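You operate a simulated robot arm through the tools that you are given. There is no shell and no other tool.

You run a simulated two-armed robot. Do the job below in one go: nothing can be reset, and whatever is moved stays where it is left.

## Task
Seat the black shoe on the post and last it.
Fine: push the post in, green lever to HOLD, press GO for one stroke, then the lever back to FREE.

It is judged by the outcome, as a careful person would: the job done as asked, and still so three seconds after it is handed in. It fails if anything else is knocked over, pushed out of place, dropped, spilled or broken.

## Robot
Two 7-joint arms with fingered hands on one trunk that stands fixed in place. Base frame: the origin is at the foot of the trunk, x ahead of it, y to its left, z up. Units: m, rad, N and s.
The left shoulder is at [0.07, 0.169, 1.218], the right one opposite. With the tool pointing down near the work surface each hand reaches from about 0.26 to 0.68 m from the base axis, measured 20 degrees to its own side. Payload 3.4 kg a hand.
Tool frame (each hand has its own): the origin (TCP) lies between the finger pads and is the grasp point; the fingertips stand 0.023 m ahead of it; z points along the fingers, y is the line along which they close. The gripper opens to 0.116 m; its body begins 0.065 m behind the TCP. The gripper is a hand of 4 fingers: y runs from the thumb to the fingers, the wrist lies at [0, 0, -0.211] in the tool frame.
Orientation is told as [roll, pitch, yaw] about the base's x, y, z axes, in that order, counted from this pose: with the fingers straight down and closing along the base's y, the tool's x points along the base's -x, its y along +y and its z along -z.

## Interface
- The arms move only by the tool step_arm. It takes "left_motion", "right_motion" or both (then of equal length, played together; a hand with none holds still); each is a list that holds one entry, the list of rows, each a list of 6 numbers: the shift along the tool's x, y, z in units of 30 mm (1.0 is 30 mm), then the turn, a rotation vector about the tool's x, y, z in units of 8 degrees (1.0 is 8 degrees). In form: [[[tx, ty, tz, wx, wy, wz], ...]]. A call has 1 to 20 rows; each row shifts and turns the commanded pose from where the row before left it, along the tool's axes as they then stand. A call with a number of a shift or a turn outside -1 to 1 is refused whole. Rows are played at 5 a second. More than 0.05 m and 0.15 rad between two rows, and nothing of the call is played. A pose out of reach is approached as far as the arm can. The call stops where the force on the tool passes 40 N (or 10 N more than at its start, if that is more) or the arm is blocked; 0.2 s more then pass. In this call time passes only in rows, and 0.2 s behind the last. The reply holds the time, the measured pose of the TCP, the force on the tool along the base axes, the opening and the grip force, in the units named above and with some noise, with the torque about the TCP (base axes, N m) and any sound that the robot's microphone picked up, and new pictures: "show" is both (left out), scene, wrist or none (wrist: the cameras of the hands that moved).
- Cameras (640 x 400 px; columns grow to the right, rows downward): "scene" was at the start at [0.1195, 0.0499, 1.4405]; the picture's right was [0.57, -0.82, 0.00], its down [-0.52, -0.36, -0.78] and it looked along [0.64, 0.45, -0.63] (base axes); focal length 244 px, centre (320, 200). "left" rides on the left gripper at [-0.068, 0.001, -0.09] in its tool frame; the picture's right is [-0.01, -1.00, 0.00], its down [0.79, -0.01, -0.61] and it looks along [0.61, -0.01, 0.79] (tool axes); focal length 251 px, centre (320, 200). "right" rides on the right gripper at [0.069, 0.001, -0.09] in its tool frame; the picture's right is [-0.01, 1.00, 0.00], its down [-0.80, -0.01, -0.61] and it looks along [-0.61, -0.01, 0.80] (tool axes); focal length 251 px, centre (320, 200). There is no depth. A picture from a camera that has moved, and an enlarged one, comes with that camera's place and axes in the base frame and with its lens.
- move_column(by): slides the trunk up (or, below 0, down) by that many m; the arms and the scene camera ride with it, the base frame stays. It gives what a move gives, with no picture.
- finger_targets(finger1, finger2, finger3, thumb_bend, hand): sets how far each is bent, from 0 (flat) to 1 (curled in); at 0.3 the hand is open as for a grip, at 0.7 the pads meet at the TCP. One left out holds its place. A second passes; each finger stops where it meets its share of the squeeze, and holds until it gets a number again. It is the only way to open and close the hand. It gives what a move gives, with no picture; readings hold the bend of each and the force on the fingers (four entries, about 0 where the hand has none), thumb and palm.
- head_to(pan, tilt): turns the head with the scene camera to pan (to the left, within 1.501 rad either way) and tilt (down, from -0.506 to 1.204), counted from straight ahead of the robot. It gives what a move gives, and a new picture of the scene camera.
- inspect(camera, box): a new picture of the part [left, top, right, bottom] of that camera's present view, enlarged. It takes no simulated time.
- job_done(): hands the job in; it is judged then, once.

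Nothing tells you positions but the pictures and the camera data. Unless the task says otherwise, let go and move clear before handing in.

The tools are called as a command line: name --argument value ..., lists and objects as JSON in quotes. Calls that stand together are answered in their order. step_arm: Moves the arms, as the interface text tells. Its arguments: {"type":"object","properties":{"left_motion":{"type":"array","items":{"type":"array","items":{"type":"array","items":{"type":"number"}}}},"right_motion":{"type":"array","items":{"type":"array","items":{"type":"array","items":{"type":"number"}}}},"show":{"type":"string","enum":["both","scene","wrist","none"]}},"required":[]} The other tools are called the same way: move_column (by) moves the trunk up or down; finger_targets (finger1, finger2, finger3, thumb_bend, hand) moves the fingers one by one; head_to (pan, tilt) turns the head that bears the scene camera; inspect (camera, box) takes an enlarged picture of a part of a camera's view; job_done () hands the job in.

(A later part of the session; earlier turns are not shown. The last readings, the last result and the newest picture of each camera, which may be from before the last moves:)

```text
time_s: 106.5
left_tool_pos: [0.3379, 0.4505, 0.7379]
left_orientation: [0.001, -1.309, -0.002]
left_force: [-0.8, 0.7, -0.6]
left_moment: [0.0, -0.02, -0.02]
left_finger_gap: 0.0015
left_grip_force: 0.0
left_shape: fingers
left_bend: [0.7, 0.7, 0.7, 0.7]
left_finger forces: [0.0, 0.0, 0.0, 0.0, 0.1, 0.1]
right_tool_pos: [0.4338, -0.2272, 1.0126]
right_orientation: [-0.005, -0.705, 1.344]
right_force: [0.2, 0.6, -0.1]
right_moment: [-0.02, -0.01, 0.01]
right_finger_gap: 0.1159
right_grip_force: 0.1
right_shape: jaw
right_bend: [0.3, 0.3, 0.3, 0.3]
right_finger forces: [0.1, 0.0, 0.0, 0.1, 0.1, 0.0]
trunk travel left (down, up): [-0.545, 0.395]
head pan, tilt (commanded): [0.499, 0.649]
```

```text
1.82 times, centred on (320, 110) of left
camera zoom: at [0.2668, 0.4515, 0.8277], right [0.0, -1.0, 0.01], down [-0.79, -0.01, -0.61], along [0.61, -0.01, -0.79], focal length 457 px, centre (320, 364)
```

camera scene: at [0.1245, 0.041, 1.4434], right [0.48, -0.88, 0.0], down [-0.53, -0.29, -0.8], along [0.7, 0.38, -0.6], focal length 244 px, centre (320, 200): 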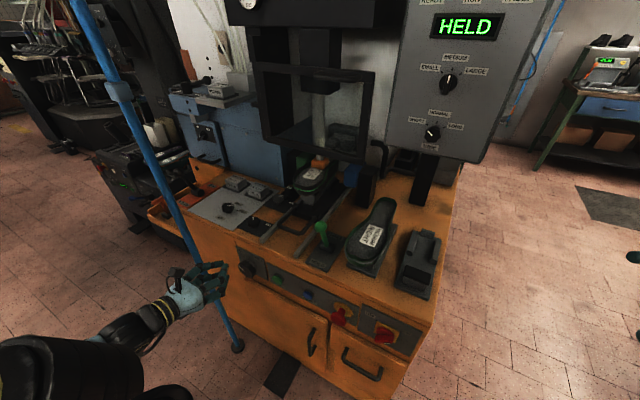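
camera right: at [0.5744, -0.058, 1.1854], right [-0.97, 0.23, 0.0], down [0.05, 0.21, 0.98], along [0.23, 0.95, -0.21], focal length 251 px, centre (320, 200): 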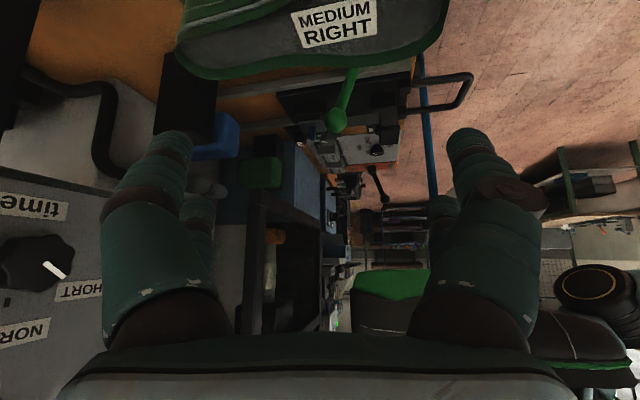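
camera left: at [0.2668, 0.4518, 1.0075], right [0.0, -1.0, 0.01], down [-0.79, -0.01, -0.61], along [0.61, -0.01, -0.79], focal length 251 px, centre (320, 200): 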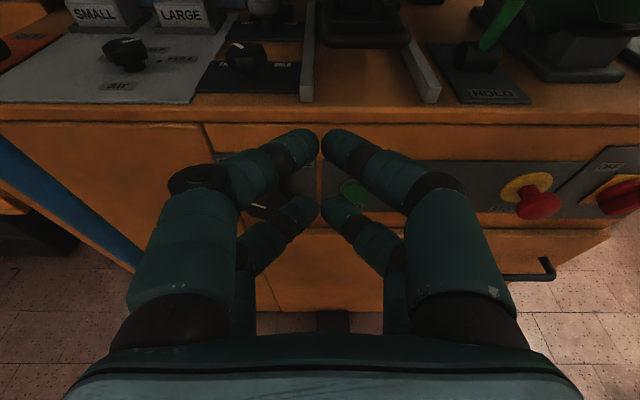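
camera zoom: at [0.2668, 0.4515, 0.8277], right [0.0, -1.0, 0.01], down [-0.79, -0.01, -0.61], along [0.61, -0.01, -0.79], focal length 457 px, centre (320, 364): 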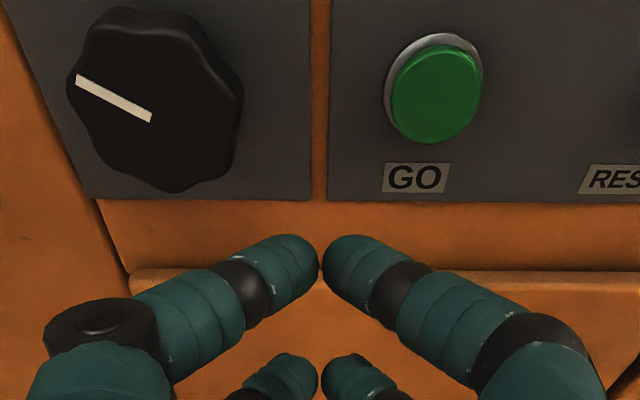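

step_arm --left_motion '[[[-0.15, -0.44, 0.753, 0, 0, 0], [-0.15, -0.44, 0.753, 0, 0, 0], [-0.15, -0.44, 0.753, 0, 0, 0], [-0.15, -0.44, 0.753, 0, 0, 0]]]' --show "both"

inspect --camera "left" --box '[200, 40, 440, 220]'

inspect --camera "scene" --box '[180, 190, 360, 310]'

```text
time_s: 107.5
left_tool_pos: [0.4056, 0.4299, 0.7817]
left_orientation: [-0.002, -1.307, 0.0]
left_force: [-0.1, 0.2, 0.6]
left_moment: [0.0, -0.05, -0.01]
left_finger_gap: 0.0015
left_grip_force: 0.0
left_shape: fingers
left_bend: [0.7, 0.7, 0.7, 0.7]
left_finger forces: [0.0, 0.0, 0.0, 0.0, 0.0, 0.1]
left hand out of reach, approached as far as the arm can: row 1, 2, 3, 4
right_tool_pos: [0.4333, -0.2272, 1.0128]
right_orientation: [-0.006, -0.704, 1.343]
right_force: [0.1, 0.3, 0.3]
right_moment: [-0.01, -0.01, 0.02]
right_finger_gap: 0.1159
right_grip_force: 0.1
right_shape: jaw
right_bend: [0.3, 0.3, 0.3, 0.3]
right_finger forces: [0.0, 0.0, 0.0, 0.0, 0.0, 0.0]
trunk travel left (down, up): [-0.545, 0.395]
head pan, tilt (commanded): [0.499, 0.649]
camera scene: at [0.1258, 0.042, 1.2632], right [0.48, -0.88, 0.0], down [-0.53, -0.29, -0.8], along [0.7, 0.38, -0.6], focal length 244 px, centre (320, 200)
camera left: at [0.3356, 0.4303, 0.8712], right [0.0, -1.0, 0.01], down [-0.79, -0.01, -0.61], along [0.61, -0.01, -0.79], focal length 251 px, centre (320, 200)
```

scene: 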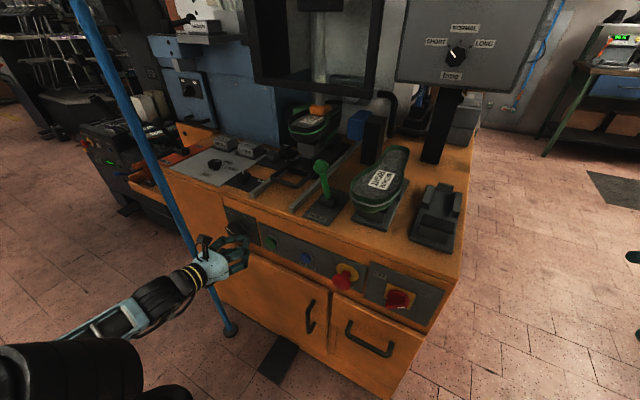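
left: 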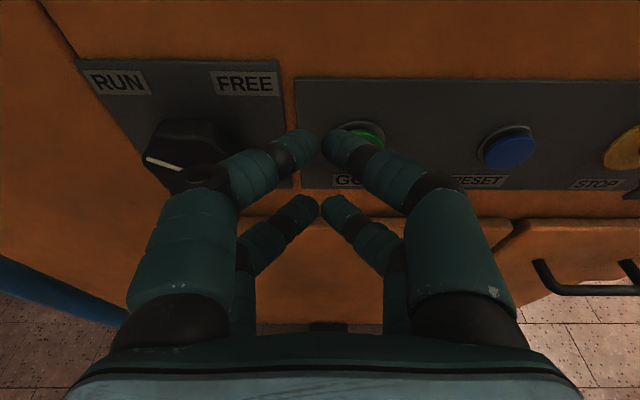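

```text
2.22 times, centred on (320, 130) of left
camera zoom: at [0.3356, 0.4303, 0.8712], right [0.0, -1.0, 0.01], down [-0.79, -0.01, -0.61], along [0.61, -0.01, -0.79], focal length 559 px, centre (320, 356)
```

zoom: 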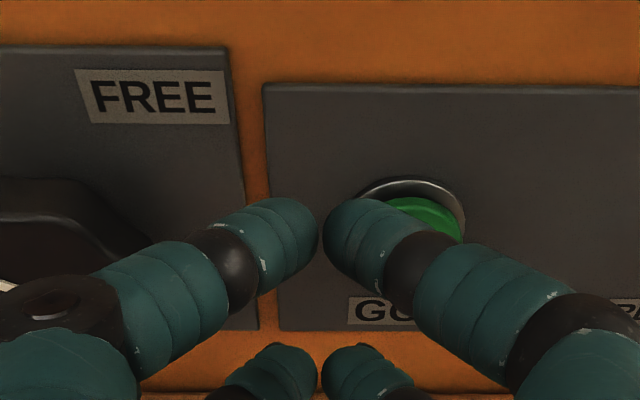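

```text
3.33 times, centred on (270, 250) of scene
camera zoom: at [0.1258, 0.042, 1.2632], right [0.48, -0.88, 0.0], down [-0.53, -0.29, -0.8], along [0.7, 0.38, -0.6], focal length 813 px, centre (487, 33)
```

zoom: 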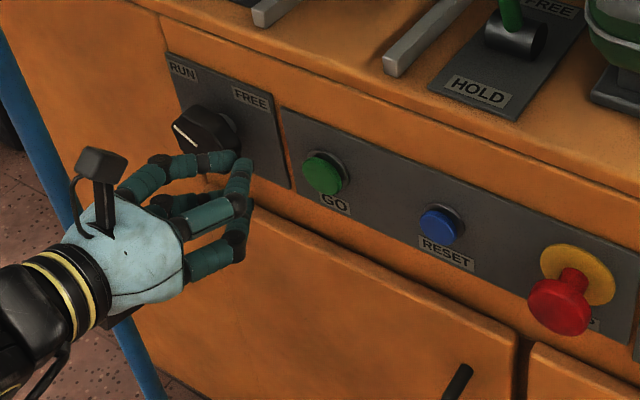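

step_arm --left_motion '[[[0, 0, -0.4, 0, 0.97, 0], [0, 0, -0.4, 0, 0.97, 0], [0, 0, -0.4, 0, 0.97, 0]]]' --show "none"

```text
time_s: 108.2
left_tool_pos: [0.3723, 0.4292, 0.7953]
left_orientation: [0.0, -0.902, -0.002]
left_force: [-0.1, -0.1, 0.7]
left_moment: [0.0, 0.0, 0.04]
left_finger_gap: 0.0016
left_grip_force: 0.0
left_shape: fingers
left_bend: [0.7, 0.7, 0.7, 0.7]
left_finger forces: [0.0, 0.0, 0.0, 0.1, 0.1, 0.0]
right_tool_pos: [0.4338, -0.2263, 1.0123]
right_orientation: [-0.004, -0.706, 1.342]
right_force: [1.3, -1.1, 0.4]
right_moment: [0.0, 0.01, 0.01]
right_finger_gap: 0.1161
right_grip_force: 0.1
right_shape: jaw
right_bend: [0.3, 0.3, 0.3, 0.3]
right_finger forces: [0.0, 0.1, 0.1, 0.0, 0.1, 0.1]
trunk travel left (down, up): [-0.545, 0.395]
head pan, tilt (commanded): [0.499, 0.649]
```

step_arm --left_motion '[[[0.14, -0.345, 0.72, 0, 0, 0], [0.14, -0.345, 0.72, 0, 0, 0], [0.14, -0.345, 0.72, 0, 0, 0]]]' --show "wrist"

inspect --camera "scene" --box '[180, 190, 360, 310]'

inspect --camera "left" --box '[200, 40, 440, 220]'

```text
time_s: 109.0
left_tool_pos: [0.4157, 0.3989, 0.7436]
left_orientation: [0.002, -0.903, -0.001]
left_force: [0.4, -0.1, -0.1]
left_moment: [0.01, -0.01, -0.01]
left_finger_gap: 0.0016
left_grip_force: 0.1
left_shape: fingers
left_bend: [0.7, 0.7, 0.7, 0.7]
left_finger forces: [0.1, 0.0, 0.1, 0.0, 0.1, 0.0]
right_tool_pos: [0.4335, -0.2267, 1.0131]
right_orientation: [-0.004, -0.704, 1.342]
right_force: [0.5, -0.4, 0.3]
right_moment: [-0.02, 0.03, -0.03]
right_finger_gap: 0.1156
right_grip_force: 0.0
right_shape: jaw
right_bend: [0.3, 0.3, 0.3, 0.3]
right_finger forces: [0.0, 0.0, 0.0, 0.0, 0.0, 0.1]
trunk travel left (down, up): [-0.545, 0.395]
head pan, tilt (commanded): [0.499, 0.649]
camera left: at [0.3865, 0.4001, 0.853], right [0.0, -1.0, 0.01], down [-0.97, -0.01, -0.25], along [0.25, -0.01, -0.97], focal length 251 px, centre (320, 200)
```

left: 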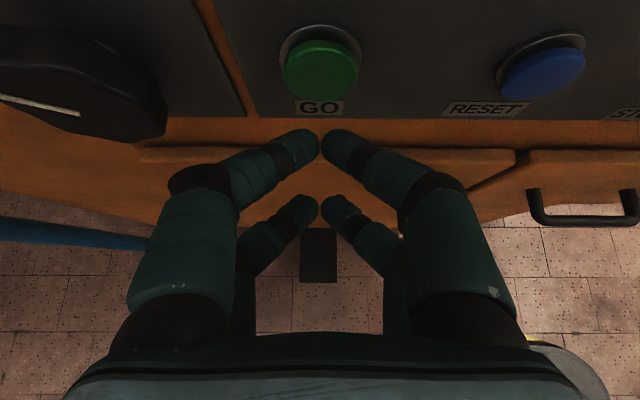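

```text
3.33 times, centred on (270, 250) of scene
camera zoom: at [0.1263, 0.0424, 1.2632], right [0.48, -0.88, 0.0], down [-0.53, -0.29, -0.8], along [0.7, 0.38, -0.61], focal length 813 px, centre (487, 33)
```

zoom: 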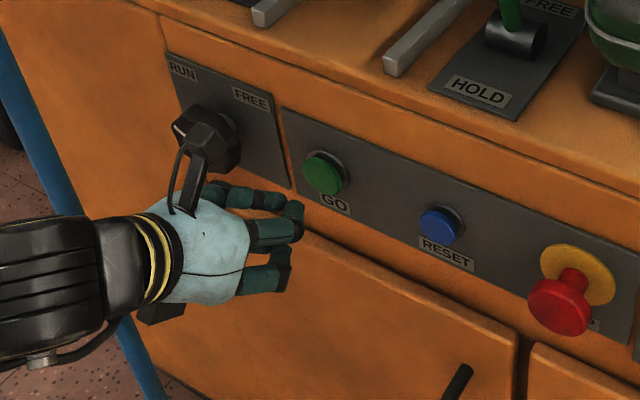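

```text
2.22 times, centred on (320, 130) of left
camera zoom: at [0.3865, 0.4001, 0.853], right [0.0, -1.0, 0.01], down [-0.97, -0.01, -0.25], along [0.25, -0.01, -0.97], focal length 559 px, centre (320, 356)
```

zoom: 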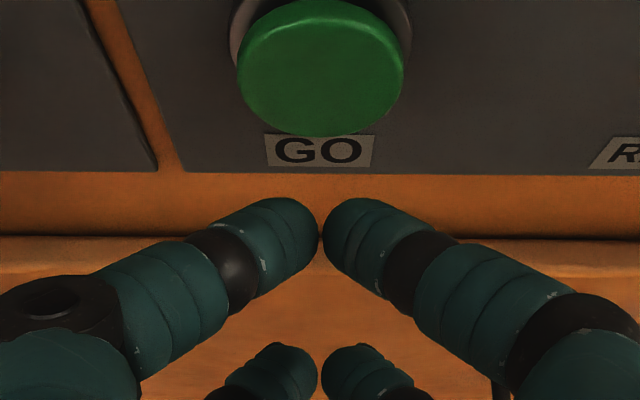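

The fingertips line up with GO. I'll move up to it, press, and watch for the machine to respond.

step_arm --left_motion '[[[-0.248, 0, 0.314, 0, 0, 0], [-0.248, 0, 0.314, 0, 0, 0]]]' --show "none"

step_arm --left_motion '[[[-0.165, 0, 0.21, 0, 0, 0]]]' --show "scene"

```text
time_s: 109.7
left_tool_pos: [0.4396, 0.3993, 0.7442]
left_orientation: [-0.001, -0.903, 0.0]
left_force: [0.1, -0.8, 0.2]
left_moment: [0.04, 0.03, -0.01]
left_finger_gap: 0.0015
left_grip_force: 0.1
left_shape: fingers
left_bend: [0.7, 0.7, 0.7, 0.7]
left_finger forces: [0.1, 0.0, 0.1, 0.0, 0.0, 0.0]
right_tool_pos: [0.435, -0.2268, 1.0142]
right_orientation: [-0.004, -0.702, 1.344]
right_force: [0.8, -0.5, 0.0]
right_moment: [0.01, 0.01, 0.0]
right_finger_gap: 0.1159
right_grip_force: 0.0
right_shape: jaw
right_bend: [0.3, 0.3, 0.3, 0.3]
right_finger forces: [0.0, 0.1, 0.0, 0.0, 0.1, 0.0]
trunk travel left (down, up): [-0.545, 0.395]
head pan, tilt (commanded): [0.499, 0.649]
```

```text
time_s: 110.0
left_tool_pos: [0.447, 0.3988, 0.7454]
left_orientation: [0.002, -0.903, -0.002]
left_force: [0.7, -0.7, -0.3]
left_moment: [0.01, 0.01, 0.0]
left_finger_gap: 0.0016
left_grip_force: 0.0
left_shape: fingers
left_bend: [0.7, 0.7, 0.7, 0.7]
left_finger forces: [0.0, 0.1, 0.0, 0.0, 0.0, 0.0]
right_tool_pos: [0.4334, -0.2267, 1.0135]
right_orientation: [-0.004, -0.701, 1.342]
right_force: [0.4, -0.7, -0.6]
right_moment: [-0.02, 0.02, 0.0]
right_finger_gap: 0.1158
right_grip_force: 0.1
right_shape: jaw
right_bend: [0.3, 0.3, 0.3, 0.3]
right_finger forces: [0.1, 0.0, 0.0, 0.1, 0.0, 0.0]
trunk travel left (down, up): [-0.545, 0.395]
head pan, tilt (commanded): [0.499, 0.649]
camera scene: at [0.1262, 0.0421, 1.2632], right [0.48, -0.88, 0.0], down [-0.53, -0.29, -0.8], along [0.7, 0.38, -0.61], focal length 244 px, centre (320, 200)
```

scene: 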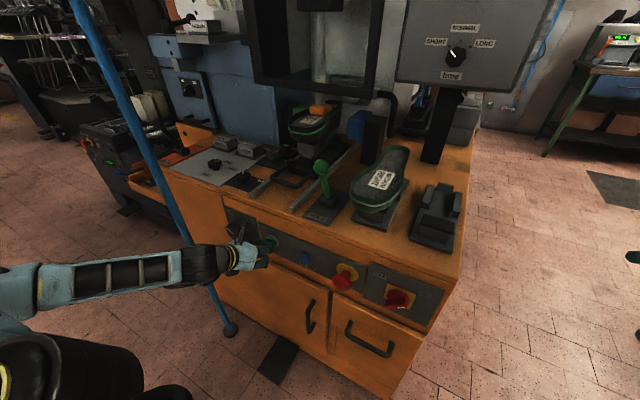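

head_to --pan 0.4 --tilt 0.3

inspect --camera "left" --box '[240, 40, 400, 180]'

```text
time_s: 110.9
left_tool_pos: [0.446, 0.3998, 0.7454]
left_orientation: [-0.001, -0.902, -0.002]
left_force: [0.3, 0.1, -0.1]
left_moment: [0.01, -0.01, 0.01]
left_finger_gap: 0.0017
left_grip_force: 0.1
left_shape: fingers
left_bend: [0.7, 0.7, 0.7, 0.7]
left_finger forces: [0.0, 0.0, 0.0, 0.0, 0.1, 0.0]
right_tool_pos: [0.4339, -0.2263, 1.0132]
right_orientation: [-0.004, -0.703, 1.345]
right_force: [-0.5, 0.0, 0.6]
right_moment: [0.01, 0.0, 0.0]
right_finger_gap: 0.1163
right_grip_force: 0.1
right_shape: jaw
right_bend: [0.3, 0.3, 0.3, 0.3]
right_finger forces: [0.1, 0.0, 0.0, 0.0, 0.0, 0.1]
trunk travel left (down, up): [-0.545, 0.395]
head pan, tilt (commanded): [0.4, 0.3]
camera scene: at [0.1354, 0.0369, 1.2949], right [0.39, -0.92, 0.0], down [-0.27, -0.12, -0.95], along [0.88, 0.37, -0.3], focal length 244 px, centre (320, 200)
```

scene: 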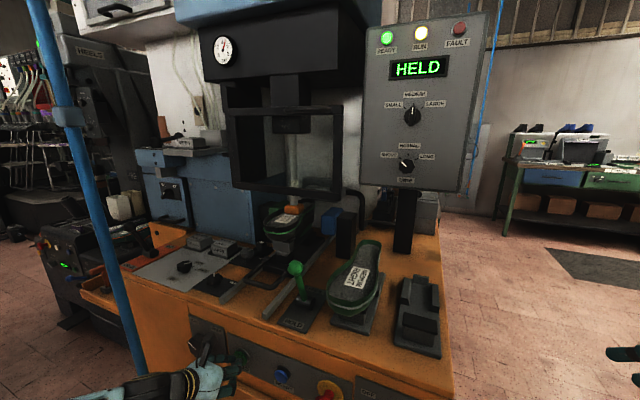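

```text
2.86 times, centred on (320, 110) of left
camera zoom: at [0.4171, 0.3995, 0.8552], right [0.0, -1.0, 0.01], down [-0.97, -0.01, -0.25], along [0.25, -0.01, -0.97], focal length 718 px, centre (320, 457)
```

zoom: 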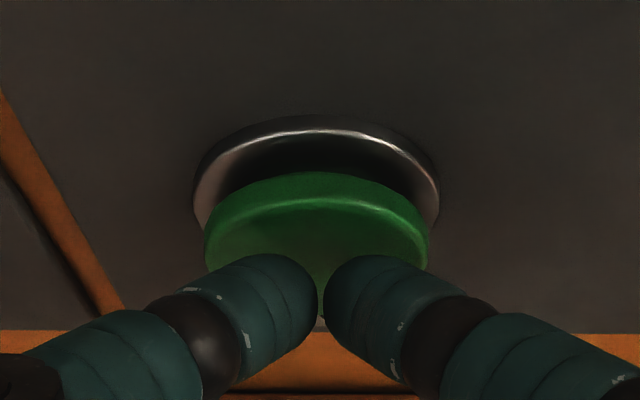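

step_arm --left_motion '[[[-0.083, 0, 0.105, 0, 0, 0]]]' --show "none"

step_arm --left_motion '[[[-0.083, 0, 0.105, 0, 0, 0]]]' --show "scene"

```text
time_s: 111.3
left_tool_pos: [0.4497, 0.3981, 0.7446]
left_orientation: [0.001, -0.903, -0.003]
left_force: [-1.9, 0.9, -0.2]
left_moment: [-0.01, 0.0, 0.01]
left_finger_gap: 0.0016
left_grip_force: 1.1
left_shape: fingers
left_bend: [0.7, 0.7, 0.7, 0.7]
left_finger forces: [0.9, 0.0, 0.0, 0.0, 0.6, 0.0]
right_tool_pos: [0.4331, -0.2257, 1.0128]
right_orientation: [-0.003, -0.703, 1.345]
right_force: [0.1, 0.2, -0.7]
right_moment: [0.01, 0.01, 0.01]
right_finger_gap: 0.116
right_grip_force: 0.1
right_shape: jaw
right_bend: [0.3, 0.3, 0.3, 0.3]
right_finger forces: [0.0, 0.1, 0.1, 0.1, 0.0, 0.0]
trunk travel left (down, up): [-0.545, 0.395]
head pan, tilt (commanded): [0.4, 0.3]
```

```text
time_s: 111.7
left_tool_pos: [0.4525, 0.3991, 0.7459]
left_orientation: [-0.001, -0.903, 0.001]
left_force: [-4.3, 0.0, 0.7]
left_moment: [-0.01, -0.07, -0.01]
left_finger_gap: 0.0014
left_grip_force: 2.1
left_shape: fingers
left_bend: [0.7, 0.7, 0.7, 0.7]
left_finger forces: [3.0, 0.0, 0.0, 0.0, 2.4, 0.0]
right_tool_pos: [0.4326, -0.2272, 1.0138]
right_orientation: [-0.007, -0.705, 1.344]
right_force: [0.2, -0.2, 0.2]
right_moment: [-0.01, 0.01, 0.01]
right_finger_gap: 0.1159
right_grip_force: 0.1
right_shape: jaw
right_bend: [0.3, 0.3, 0.3, 0.3]
right_finger forces: [0.0, 0.0, 0.0, 0.1, 0.0, 0.0]
trunk travel left (down, up): [-0.545, 0.395]
head pan, tilt (commanded): [0.4, 0.3]
heard: click
camera scene: at [0.1342, 0.0368, 1.2952], right [0.39, -0.92, 0.0], down [-0.27, -0.12, -0.96], along [0.88, 0.37, -0.29], focal length 244 px, centre (320, 200)
```

scene: 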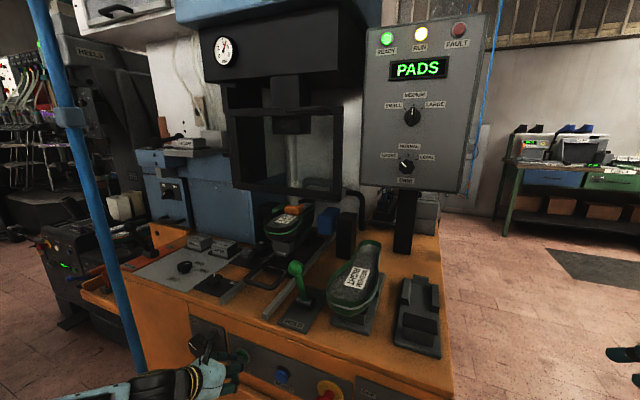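

GO clicked and the display shows PADS, so the stroke has started. I'll back my finger off at once and let the cycle run.

step_arm --left_motion '[[[0.4, 0, -0.5, 0, 0, 0], [0.4, 0, -0.5, 0, 0, 0], [0.2, 0, -0.25, 0, 0, 0]]]' --show "scene"

inspect --camera "scene" --box '[200, 10, 500, 300]'

```text
time_s: 112.5
left_tool_pos: [0.4062, 0.3978, 0.7456]
left_orientation: [-0.001, -0.902, -0.003]
left_force: [0.5, 1.3, 0.1]
left_moment: [-0.01, 0.01, 0.05]
left_finger_gap: 0.0012
left_grip_force: 0.0
left_shape: fingers
left_bend: [0.7, 0.7, 0.7, 0.7]
left_finger forces: [0.1, 0.1, 0.0, 0.0, 0.0, 0.1]
right_tool_pos: [0.4332, -0.2268, 1.0141]
right_orientation: [-0.006, -0.704, 1.345]
right_force: [-0.5, -0.2, 0.2]
right_moment: [0.01, -0.02, -0.03]
right_finger_gap: 0.1159
right_grip_force: 0.0
right_shape: jaw
right_bend: [0.3, 0.3, 0.3, 0.3]
right_finger forces: [0.0, 0.0, 0.0, 0.0, 0.0, 0.0]
trunk travel left (down, up): [-0.545, 0.395]
head pan, tilt (commanded): [0.4, 0.3]
camera scene: at [0.1354, 0.0368, 1.295], right [0.39, -0.92, 0.0], down [-0.27, -0.12, -0.96], along [0.88, 0.37, -0.3], focal length 244 px, centre (320, 200)
```

scene: 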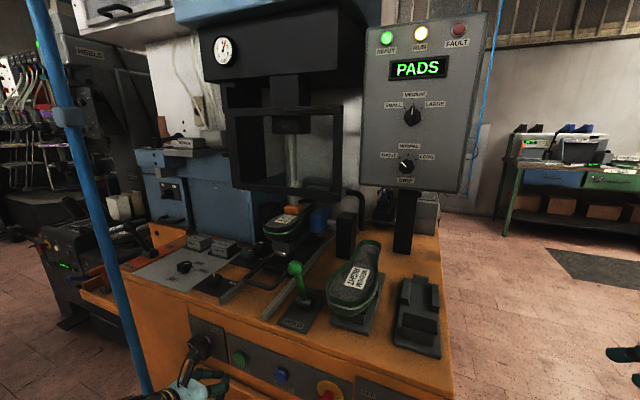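

```text
1.38 times, centred on (350, 155) of scene
camera zoom: at [0.1354, 0.0368, 1.295], right [0.39, -0.92, 0.0], down [-0.27, -0.12, -0.96], along [0.88, 0.37, -0.3], focal length 336 px, centre (279, 262)
```

zoom: 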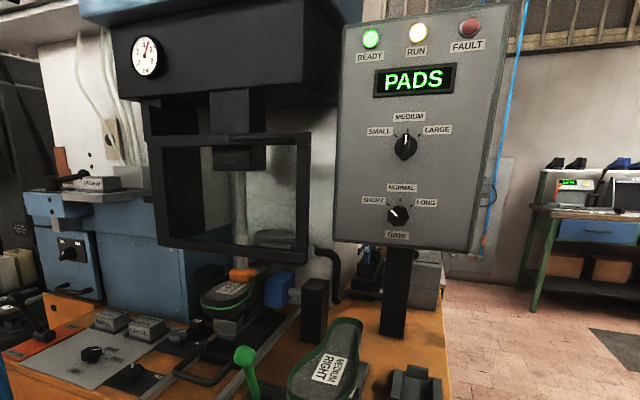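

step_arm --left_motion '[[[0, 0, 0, 0, 0, 0], [0, 0, 0, 0, 0, 0], [0, 0, 0, 0, 0, 0], [0, 0, 0, 0, 0, 0], [0, 0, 0, 0, 0, 0], [0, 0, 0, 0, 0, 0], [0, 0, 0, 0, 0, 0], [0, 0, 0, 0, 0, 0]]]' --show "scene"

inspect --camera "scene" --box '[200, 10, 500, 300]'

```text
time_s: 114.3
left_tool_pos: [0.4049, 0.3994, 0.7459]
left_orientation: [-0.002, -0.902, -0.003]
left_force: [0.3, -0.5, -0.2]
left_moment: [0.0, -0.03, 0.01]
left_finger_gap: 0.0013
left_grip_force: 0.2
left_shape: fingers
left_bend: [0.7, 0.7, 0.7, 0.7]
left_finger forces: [0.1, 0.0, 0.0, 0.0, 0.0, 0.1]
right_tool_pos: [0.4333, -0.2261, 1.0129]
right_orientation: [-0.005, -0.703, 1.343]
right_force: [-0.4, 0.5, 0.8]
right_moment: [-0.03, 0.01, 0.03]
right_finger_gap: 0.1158
right_grip_force: 0.1
right_shape: jaw
right_bend: [0.3, 0.3, 0.3, 0.3]
right_finger forces: [0.0, 0.1, 0.0, 0.0, 0.1, 0.0]
trunk travel left (down, up): [-0.545, 0.395]
head pan, tilt (commanded): [0.4, 0.3]
camera scene: at [0.1353, 0.0368, 1.295], right [0.39, -0.92, 0.0], down [-0.27, -0.12, -0.96], along [0.88, 0.37, -0.3], focal length 244 px, centre (320, 200)
```

scene: 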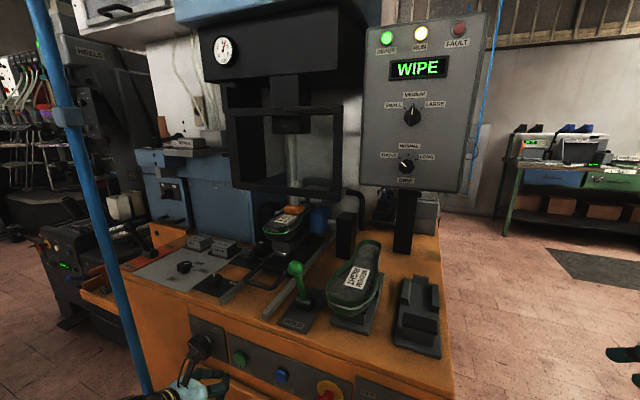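

```text
1.38 times, centred on (350, 155) of scene
camera zoom: at [0.1353, 0.0368, 1.295], right [0.39, -0.92, 0.0], down [-0.27, -0.12, -0.96], along [0.88, 0.37, -0.3], focal length 336 px, centre (279, 262)
```

zoom: 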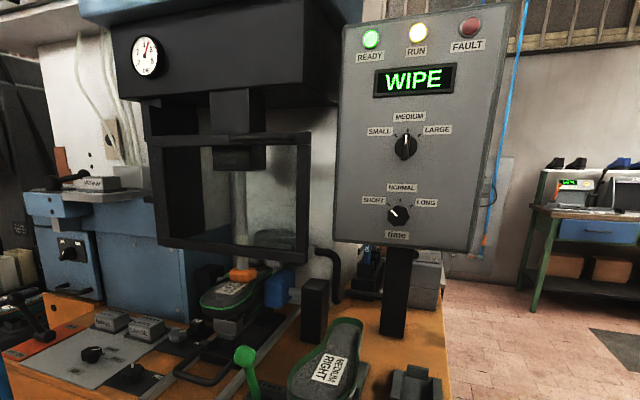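

The display is on WIPE, so the stroke is under way. I'll keep waiting with hands clear.

step_arm --left_motion '[[[0, 0, 0, 0, 0, 0], [0, 0, 0, 0, 0, 0], [0, 0, 0, 0, 0, 0], [0, 0, 0, 0, 0, 0], [0, 0, 0, 0, 0, 0], [0, 0, 0, 0, 0, 0], [0, 0, 0, 0, 0, 0], [0, 0, 0, 0, 0, 0], [0, 0, 0, 0, 0, 0], [0, 0, 0, 0, 0, 0], [0, 0, 0, 0, 0, 0], [0, 0, 0, 0, 0, 0]]]' --show "scene"

```text
time_s: 116.9
left_tool_pos: [0.4069, 0.3991, 0.745]
left_orientation: [0.001, -0.901, -0.001]
left_force: [-0.2, -0.1, 0.4]
left_moment: [-0.01, 0.0, 0.0]
left_finger_gap: 0.0012
left_grip_force: 0.1
left_shape: fingers
left_bend: [0.7, 0.7, 0.7, 0.7]
left_finger forces: [0.0, 0.0, 0.0, 0.1, 0.0, 0.0]
right_tool_pos: [0.4337, -0.2261, 1.0129]
right_orientation: [-0.007, -0.707, 1.345]
right_force: [0.4, -0.8, 1.1]
right_moment: [0.0, 0.02, 0.03]
right_finger_gap: 0.1161
right_grip_force: 0.1
right_shape: jaw
right_bend: [0.3, 0.3, 0.3, 0.3]
right_finger forces: [0.0, 0.0, 0.0, 0.0, 0.0, 0.0]
trunk travel left (down, up): [-0.545, 0.395]
head pan, tilt (commanded): [0.4, 0.3]
camera scene: at [0.1353, 0.0368, 1.295], right [0.39, -0.92, 0.0], down [-0.27, -0.12, -0.96], along [0.88, 0.37, -0.3], focal length 244 px, centre (320, 200)
```

scene: 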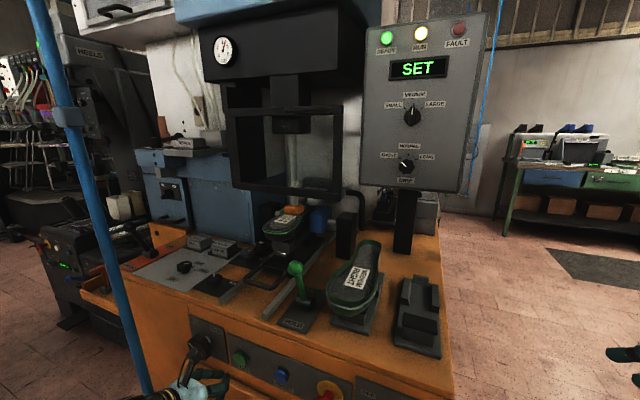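

step_arm --left_motion '[[[0, 0, 0, 0, 0, 0], [0, 0, 0, 0, 0, 0], [0, 0, 0, 0, 0, 0], [0, 0, 0, 0, 0, 0], [0, 0, 0, 0, 0, 0], [0, 0, 0, 0, 0, 0], [0, 0, 0, 0, 0, 0], [0, 0, 0, 0, 0, 0], [0, 0, 0, 0, 0, 0], [0, 0, 0, 0, 0, 0], [0, 0, 0, 0, 0, 0], [0, 0, 0, 0, 0, 0], [0, 0, 0, 0, 0, 0], [0, 0, 0, 0, 0, 0], [0, 0, 0, 0, 0, 0]]]' --show "scene"

```text
time_s: 120.1
left_tool_pos: [0.4065, 0.3986, 0.7455]
left_orientation: [-0.001, -0.902, -0.001]
left_force: [0.4, 0.7, 1.1]
left_moment: [-0.02, 0.0, -0.04]
left_finger_gap: 0.0012
left_grip_force: 0.1
left_shape: fingers
left_bend: [0.7, 0.7, 0.7, 0.7]
left_finger forces: [0.1, 0.1, 0.0, 0.0, 0.1, 0.1]
right_tool_pos: [0.4341, -0.2262, 1.0131]
right_orientation: [-0.006, -0.703, 1.343]
right_force: [-0.2, -0.1, -0.6]
right_moment: [-0.02, -0.03, 0.0]
right_finger_gap: 0.116
right_grip_force: 0.0
right_shape: jaw
right_bend: [0.3, 0.3, 0.3, 0.3]
right_finger forces: [0.0, 0.0, 0.0, 0.0, 0.0, 0.0]
trunk travel left (down, up): [-0.545, 0.395]
head pan, tilt (commanded): [0.4, 0.3]
camera scene: at [0.1353, 0.0368, 1.295], right [0.39, -0.92, 0.0], down [-0.27, -0.12, -0.96], along [0.88, 0.37, -0.3], focal length 244 px, centre (320, 200)
```

scene: 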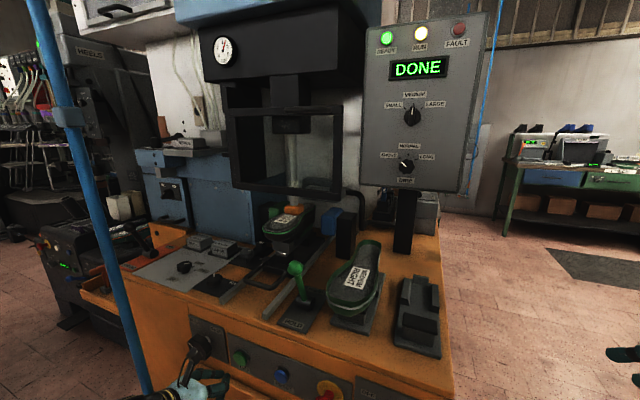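

The display reads DONE. Next I'll bring the left hand round to the near side of the lever to push it back to FREE.

inspect --camera "scene" --box '[230, 170, 360, 300]'

step_arm --left_motion '[[[0.42, 0, -0.52, 0, 0, 0], [0.42, 0, -0.52, 0, 0, 0], [-0.785, 0, -0.62, 0, 0, 0], [-0.785, 0, -0.62, 0, 0, 0], [-0.785, 0, -0.62, 0, 0, 0], [-0.785, 0, -0.62, 0, 0, 0], [-0.785, 0, -0.62, 0, 0, 0], [-0.785, 0, -0.62, 0, 0, 0], [-0.785, 0, -0.62, 0, 0, 0], [-0.785, 0, -0.62, 0, 0, 0], [-0.785, 0, -0.62, 0, 0, 0], [-0.785, 0, -0.62, 0, 0, 0], [0, 0, 0, 0, 0.96, 0], [0, 0, 0, 0, 0.96, 0], [0, 0, 0, 0, 0.96, 0]]]' --show "none"

head_to --pan 0.4 --tilt 0.5

```text
3.08 times, centred on (295, 235) of scene
camera zoom: at [0.1353, 0.0368, 1.295], right [0.39, -0.92, 0.0], down [-0.27, -0.12, -0.96], along [0.88, 0.37, -0.3], focal length 750 px, centre (397, 92)
```

zoom: 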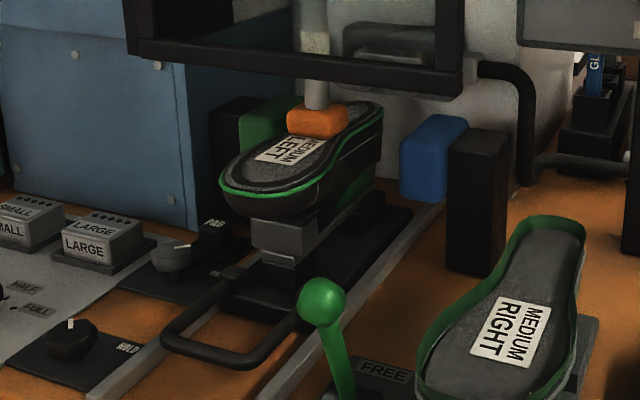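

```text
time_s: 123.3
left_tool_pos: [0.3831, 0.4187, 1.0384]
left_orientation: [-0.002, -0.499, -0.002]
left_force: [0.9, -0.8, -0.3]
left_moment: [0.02, 0.04, 0.04]
left_finger_gap: 0.0013
left_grip_force: 0.0
left_shape: fingers
left_bend: [0.7, 0.7, 0.7, 0.7]
left_finger forces: [0.1, 0.0, 0.1, 0.1, 0.0, 0.0]
left hand out of reach, approached as far as the arm can: row 5, 6, 7
right_tool_pos: [0.4348, -0.226, 1.0127]
right_orientation: [-0.003, -0.703, 1.342]
right_force: [0.1, 0.7, 0.1]
right_moment: [-0.01, 0.01, 0.0]
right_finger_gap: 0.1162
right_grip_force: 0.1
right_shape: jaw
right_bend: [0.3, 0.3, 0.3, 0.3]
right_finger forces: [0.0, 0.0, 0.1, 0.0, 0.1, 0.0]
trunk travel left (down, up): [-0.545, 0.395]
head pan, tilt (commanded): [0.4, 0.3]
```

```text
time_s: 124.0
left_tool_pos: [0.3823, 0.4176, 1.0388]
left_orientation: [-0.001, -0.503, -0.001]
left_force: [0.0, -0.1, 0.3]
left_moment: [-0.05, 0.0, 0.04]
left_finger_gap: 0.001
left_grip_force: 0.0
left_shape: fingers
left_bend: [0.7, 0.7, 0.7, 0.7]
left_finger forces: [0.0, 0.0, 0.0, 0.0, 0.1, 0.1]
right_tool_pos: [0.4334, -0.2265, 1.0136]
right_orientation: [-0.004, -0.704, 1.344]
right_force: [0.6, 0.2, -0.5]
right_moment: [0.01, -0.04, -0.01]
right_finger_gap: 0.1162
right_grip_force: 0.0
right_shape: jaw
right_bend: [0.3, 0.3, 0.3, 0.3]
right_finger forces: [0.1, 0.1, 0.0, 0.0, 0.0, 0.1]
trunk travel left (down, up): [-0.545, 0.395]
head pan, tilt (commanded): [0.4, 0.499]
camera scene: at [0.133, 0.0359, 1.2767], right [0.39, -0.92, 0.0], down [-0.44, -0.19, -0.88], along [0.81, 0.34, -0.48], focal length 244 px, centre (320, 200)
```

scene: 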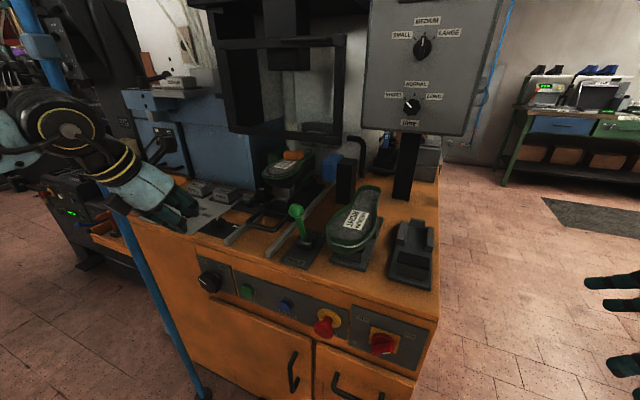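

step_arm --left_motion '[[[-0.35, -0.856, 0.19, 0, 0, 0], [-0.35, -0.856, 0.19, 0, 0, 0], [-0.35, -0.856, 0.19, 0, 0, 0], [-0.35, -0.856, 0.19, 0, 0, 0], [-0.35, -0.856, 0.19, 0, 0, 0], [-0.35, -0.856, 0.19, 0, 0, 0]]]' --show "both"

inspect --camera "left" --box '[160, 0, 480, 200]'

inspect --camera "scene" --box '[220, 130, 380, 290]'

```text
time_s: 125.4
left_tool_pos: [0.4563, 0.2633, 1.0409]
left_orientation: [0.002, -0.501, -0.003]
left_force: [0.2, -0.6, 0.0]
left_moment: [0.02, 0.01, 0.01]
left_finger_gap: 0.0012
left_grip_force: 0.1
left_shape: fingers
left_bend: [0.7, 0.7, 0.7, 0.7]
left_finger forces: [0.0, 0.1, 0.0, 0.0, 0.0, 0.1]
right_tool_pos: [0.4346, -0.228, 1.0128]
right_orientation: [-0.005, -0.706, 1.343]
right_force: [-0.4, -0.1, 0.2]
right_moment: [0.03, -0.04, 0.01]
right_finger_gap: 0.116
right_grip_force: 0.1
right_shape: jaw
right_bend: [0.3, 0.3, 0.3, 0.3]
right_finger forces: [0.0, 0.0, 0.1, 0.1, 0.0, 0.0]
trunk travel left (down, up): [-0.545, 0.395]
head pan, tilt (commanded): [0.4, 0.499]
camera scene: at [0.1338, 0.0346, 1.2766], right [0.39, -0.92, 0.0], down [-0.44, -0.19, -0.88], along [0.81, 0.34, -0.48], focal length 244 px, centre (320, 200)
camera left: at [0.4711, 0.2631, 1.1522], right [0.01, -1.0, 0.0], down [-0.99, -0.01, 0.15], along [-0.15, 0.0, -0.99], focal length 251 px, centre (320, 200)
```

scene: 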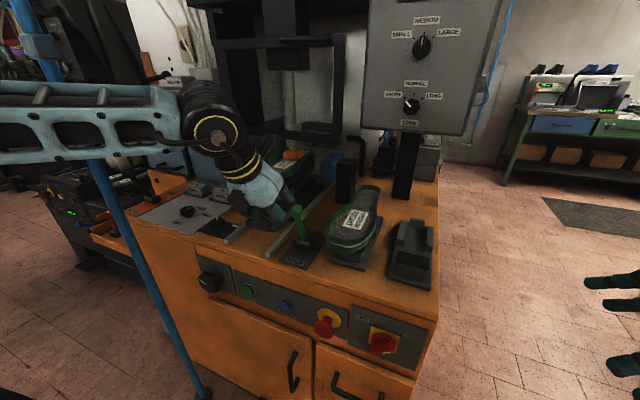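
left: 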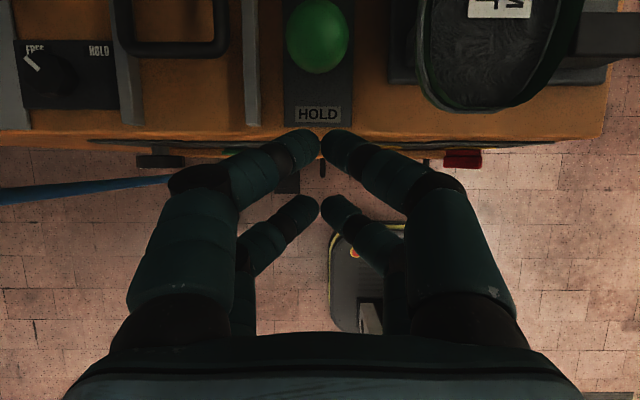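

```text
2.00 times, centred on (320, 100) of left
camera zoom: at [0.4711, 0.2631, 1.1522], right [0.01, -1.0, 0.0], down [-0.99, -0.01, 0.15], along [-0.15, 0.0, -0.99], focal length 503 px, centre (320, 400)
```

zoom: 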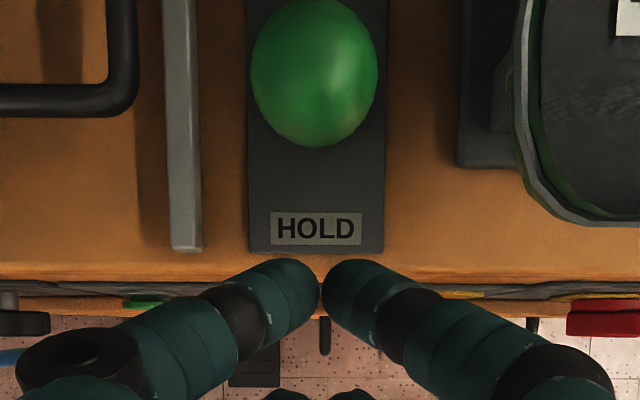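

```text
2.50 times, centred on (300, 210) of scene
camera zoom: at [0.1338, 0.0346, 1.2766], right [0.39, -0.92, 0.0], down [-0.44, -0.19, -0.88], along [0.81, 0.34, -0.48], focal length 610 px, centre (370, 175)
```

zoom: 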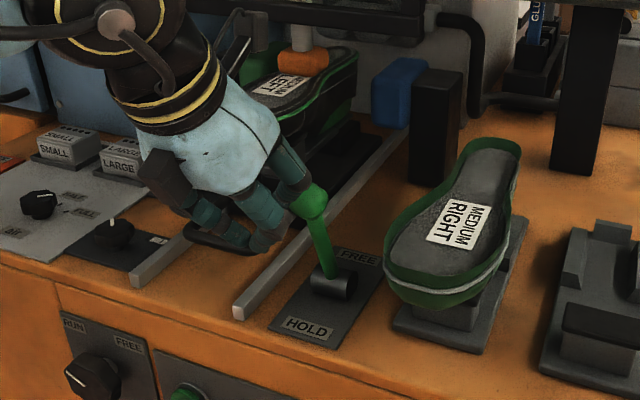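

step_arm --left_motion '[[[0.415, 0, 0.76, 0, 0, 0], [0.415, 0.02, 0.76, 0, 0, 0], [-0.438, 0, 0.241, 0, 0, 0], [-0.438, 0, 0.241, 0, 0, 0], [-0.438, 0, 0.241, 0, 0, 0], [-0.438, 0, 0.241, 0, 0, 0]]]' --show "wrist"

inspect --camera "scene" --box '[220, 130, 380, 290]'

```text
time_s: 126.8
left_tool_pos: [0.5151, 0.2652, 0.9862]
left_orientation: [0.0, -0.501, -0.002]
left_force: [-4.7, 0.3, -1.9]
left_moment: [0.02, 0.02, -0.01]
left_finger_gap: 0.0025
left_grip_force: 2.6
left_shape: fingers
left_bend: [0.69, 0.7, 0.7, 0.7]
left_finger forces: [2.1, 0.0, 0.0, 0.0, 2.8, 0.0]
right_tool_pos: [0.4319, -0.2267, 1.0129]
right_orientation: [-0.005, -0.704, 1.344]
right_force: [-0.4, -0.7, 0.0]
right_moment: [0.0, 0.03, 0.03]
right_finger_gap: 0.1158
right_grip_force: 0.0
right_shape: jaw
right_bend: [0.3, 0.3, 0.3, 0.3]
right_finger forces: [0.0, 0.0, 0.0, 0.0, 0.1, 0.0]
trunk travel left (down, up): [-0.545, 0.395]
head pan, tilt (commanded): [0.4, 0.499]
camera left: at [0.5306, 0.2655, 1.0974], right [0.01, -1.0, 0.0], down [-0.99, -0.01, 0.15], along [-0.15, 0.0, -0.99], focal length 251 px, centre (320, 200)
```

left: 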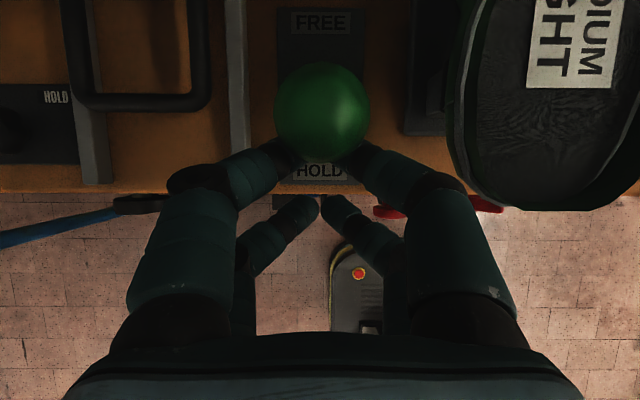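

```text
2.50 times, centred on (300, 210) of scene
camera zoom: at [0.1322, 0.0358, 1.2767], right [0.39, -0.92, 0.0], down [-0.44, -0.19, -0.88], along [0.81, 0.34, -0.48], focal length 610 px, centre (370, 175)
```

zoom: 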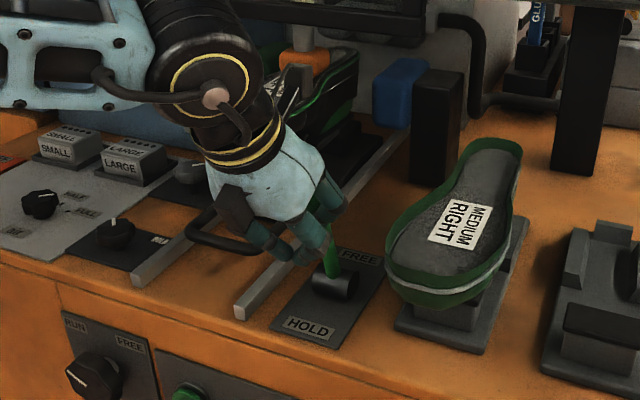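

Contact is good (about 5 N) and the ball is moving. I'll keep pushing toward FREE.

step_arm --left_motion '[[[-0.438, 0, 0.241, 0, 0, 0], [-0.438, 0, 0.241, 0, 0, 0], [-0.438, 0, 0.241, 0, 0, 0]]]' --show "wrist"

inspect --camera "scene" --box '[220, 80, 420, 290]'

```text
time_s: 127.6
left_tool_pos: [0.5584, 0.2658, 0.9857]
left_orientation: [0.0, -0.501, -0.002]
left_force: [-1.2, -0.7, 2.3]
left_moment: [0.01, -0.08, -0.03]
left_finger_gap: 0.0025
left_grip_force: 1.3
left_shape: fingers
left_bend: [0.7, 0.7, 0.7, 0.7]
left_finger forces: [1.0, 0.0, 0.0, 0.0, 2.1, 0.1]
right_tool_pos: [0.4334, -0.226, 1.0142]
right_orientation: [-0.005, -0.708, 1.345]
right_force: [0.4, -0.3, -0.5]
right_moment: [0.0, 0.0, -0.03]
right_finger_gap: 0.1161
right_grip_force: 0.1
right_shape: jaw
right_bend: [0.3, 0.3, 0.3, 0.3]
right_finger forces: [0.0, 0.1, 0.0, 0.0, 0.0, 0.0]
trunk travel left (down, up): [-0.545, 0.395]
head pan, tilt (commanded): [0.4, 0.499]
camera left: at [0.5754, 0.2657, 1.098], right [0.01, -1.0, 0.0], down [-0.99, -0.01, 0.15], along [-0.15, -0.01, -0.99], focal length 251 px, centre (320, 200)
```

left: 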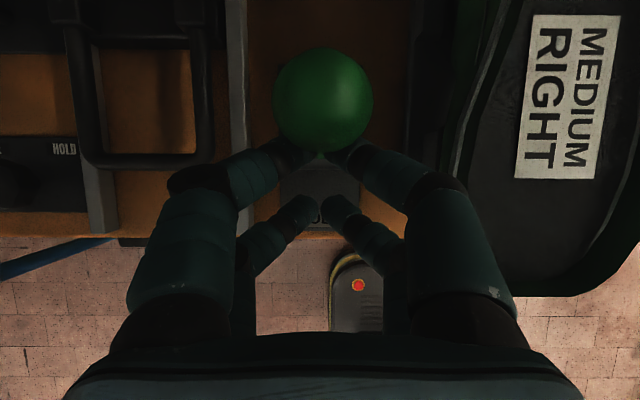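

```text
1.90 times, centred on (320, 185) of scene
camera zoom: at [0.1329, 0.0352, 1.2767], right [0.39, -0.92, 0.0], down [-0.44, -0.19, -0.88], along [0.81, 0.34, -0.48], focal length 464 px, centre (320, 229)
```

zoom: 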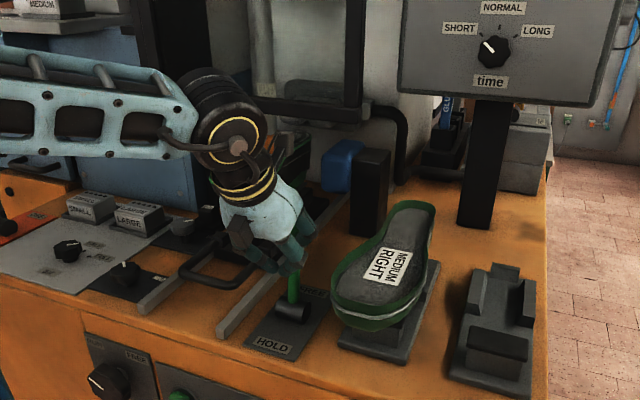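

step_arm --left_motion '[[[-0.438, 0, 0.241, 0, 0, 0], [-0.438, 0, 0.241, 0, 0, 0]]]' --show "wrist"

inspect --camera "scene" --box '[220, 80, 420, 290]'

```text
time_s: 128.2
left_tool_pos: [0.5866, 0.2658, 0.9868]
left_orientation: [0.001, -0.502, -0.001]
left_force: [-2.5, 0.2, 0.0]
left_moment: [-0.02, 0.04, 0.0]
left_finger_gap: 0.0021
left_grip_force: 0.9
left_shape: fingers
left_bend: [0.7, 0.7, 0.7, 0.7]
left_finger forces: [0.6, 0.0, 0.0, 0.0, 1.6, 0.0]
right_tool_pos: [0.4313, -0.2281, 1.0145]
right_orientation: [-0.005, -0.707, 1.345]
right_force: [-0.6, 0.9, -0.6]
right_moment: [-0.01, -0.01, 0.02]
right_finger_gap: 0.1159
right_grip_force: 0.0
right_shape: jaw
right_bend: [0.3, 0.3, 0.3, 0.3]
right_finger forces: [0.0, 0.0, 0.0, 0.0, 0.0, 0.1]
trunk travel left (down, up): [-0.545, 0.395]
head pan, tilt (commanded): [0.4, 0.499]
camera left: at [0.6028, 0.2659, 1.098], right [0.01, -1.0, 0.0], down [-0.99, -0.01, 0.15], along [-0.15, 0.0, -0.99], focal length 251 px, centre (320, 200)
```

left: 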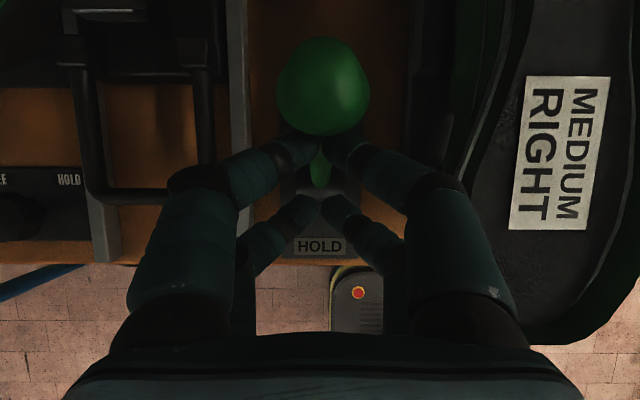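

```text
1.90 times, centred on (320, 185) of scene
camera zoom: at [0.1309, 0.0355, 1.2769], right [0.39, -0.92, 0.0], down [-0.44, -0.19, -0.88], along [0.81, 0.34, -0.48], focal length 464 px, centre (320, 229)
```

zoom: 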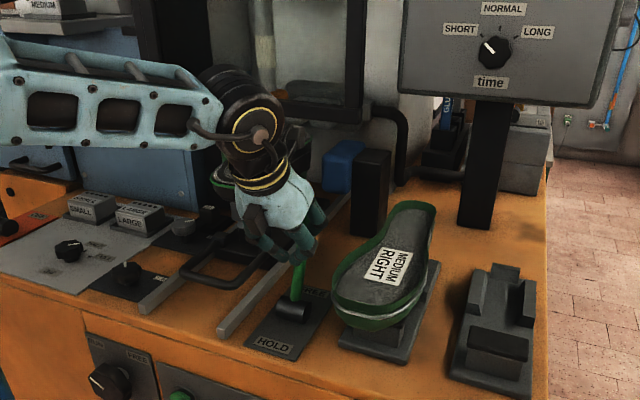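

step_arm --left_motion '[[[-0.29, 0, 0.16, 0, 0, 0]]]' --show "none"

head_to --pan 0.4 --tilt 0.35

```text
time_s: 128.6
left_tool_pos: [0.5931, 0.2648, 0.9879]
left_orientation: [0.0, -0.501, -0.003]
left_force: [-26.2, -2.1, 1.7]
left_moment: [-0.03, 0.12, -0.1]
left_finger_gap: 0.0071
left_grip_force: 10.9
left_shape: fingers
left_bend: [0.69, 0.7, 0.7, 0.7]
left_finger forces: [8.0, 0.0, 0.0, 0.0, 14.9, 0.1]
right_tool_pos: [0.4289, -0.2259, 1.015]
right_orientation: [-0.011, -0.706, 1.349]
right_force: [0.4, 0.1, 1.3]
right_moment: [0.05, 0.0, 0.0]
right_finger_gap: 0.1157
right_grip_force: 0.0
right_shape: jaw
right_bend: [0.3, 0.3, 0.3, 0.3]
right_finger forces: [0.1, 0.0, 0.1, 0.0, 0.0, 0.1]
trunk travel left (down, up): [-0.545, 0.395]
head pan, tilt (commanded): [0.4, 0.499]
```

```text
time_s: 129.3
left_tool_pos: [0.5949, 0.2652, 0.9893]
left_orientation: [0.001, -0.504, -0.001]
left_force: [-24.3, -1.9, -0.5]
left_moment: [-0.05, 0.15, -0.07]
left_finger_gap: 0.0081
left_grip_force: 11.1
left_shape: fingers
left_bend: [0.68, 0.7, 0.7, 0.7]
left_finger forces: [8.5, 0.1, 0.0, 0.0, 13.4, 0.1]
right_tool_pos: [0.4295, -0.2266, 1.015]
right_orientation: [-0.011, -0.704, 1.346]
right_force: [-0.1, -0.1, -0.2]
right_moment: [0.0, 0.04, -0.04]
right_finger_gap: 0.1156
right_grip_force: 0.2
right_shape: jaw
right_bend: [0.3, 0.3, 0.3, 0.3]
right_finger forces: [0.0, 0.1, 0.0, 0.1, 0.1, 0.0]
trunk travel left (down, up): [-0.545, 0.395]
head pan, tilt (commanded): [0.4, 0.351]
camera scene: at [0.1289, 0.0362, 1.2909], right [0.39, -0.92, 0.0], down [-0.31, -0.13, -0.94], along [0.87, 0.37, -0.34], focal length 244 px, centre (320, 200)
```

scene: 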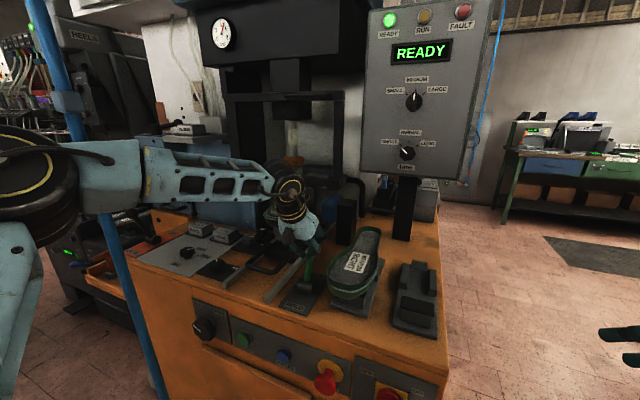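

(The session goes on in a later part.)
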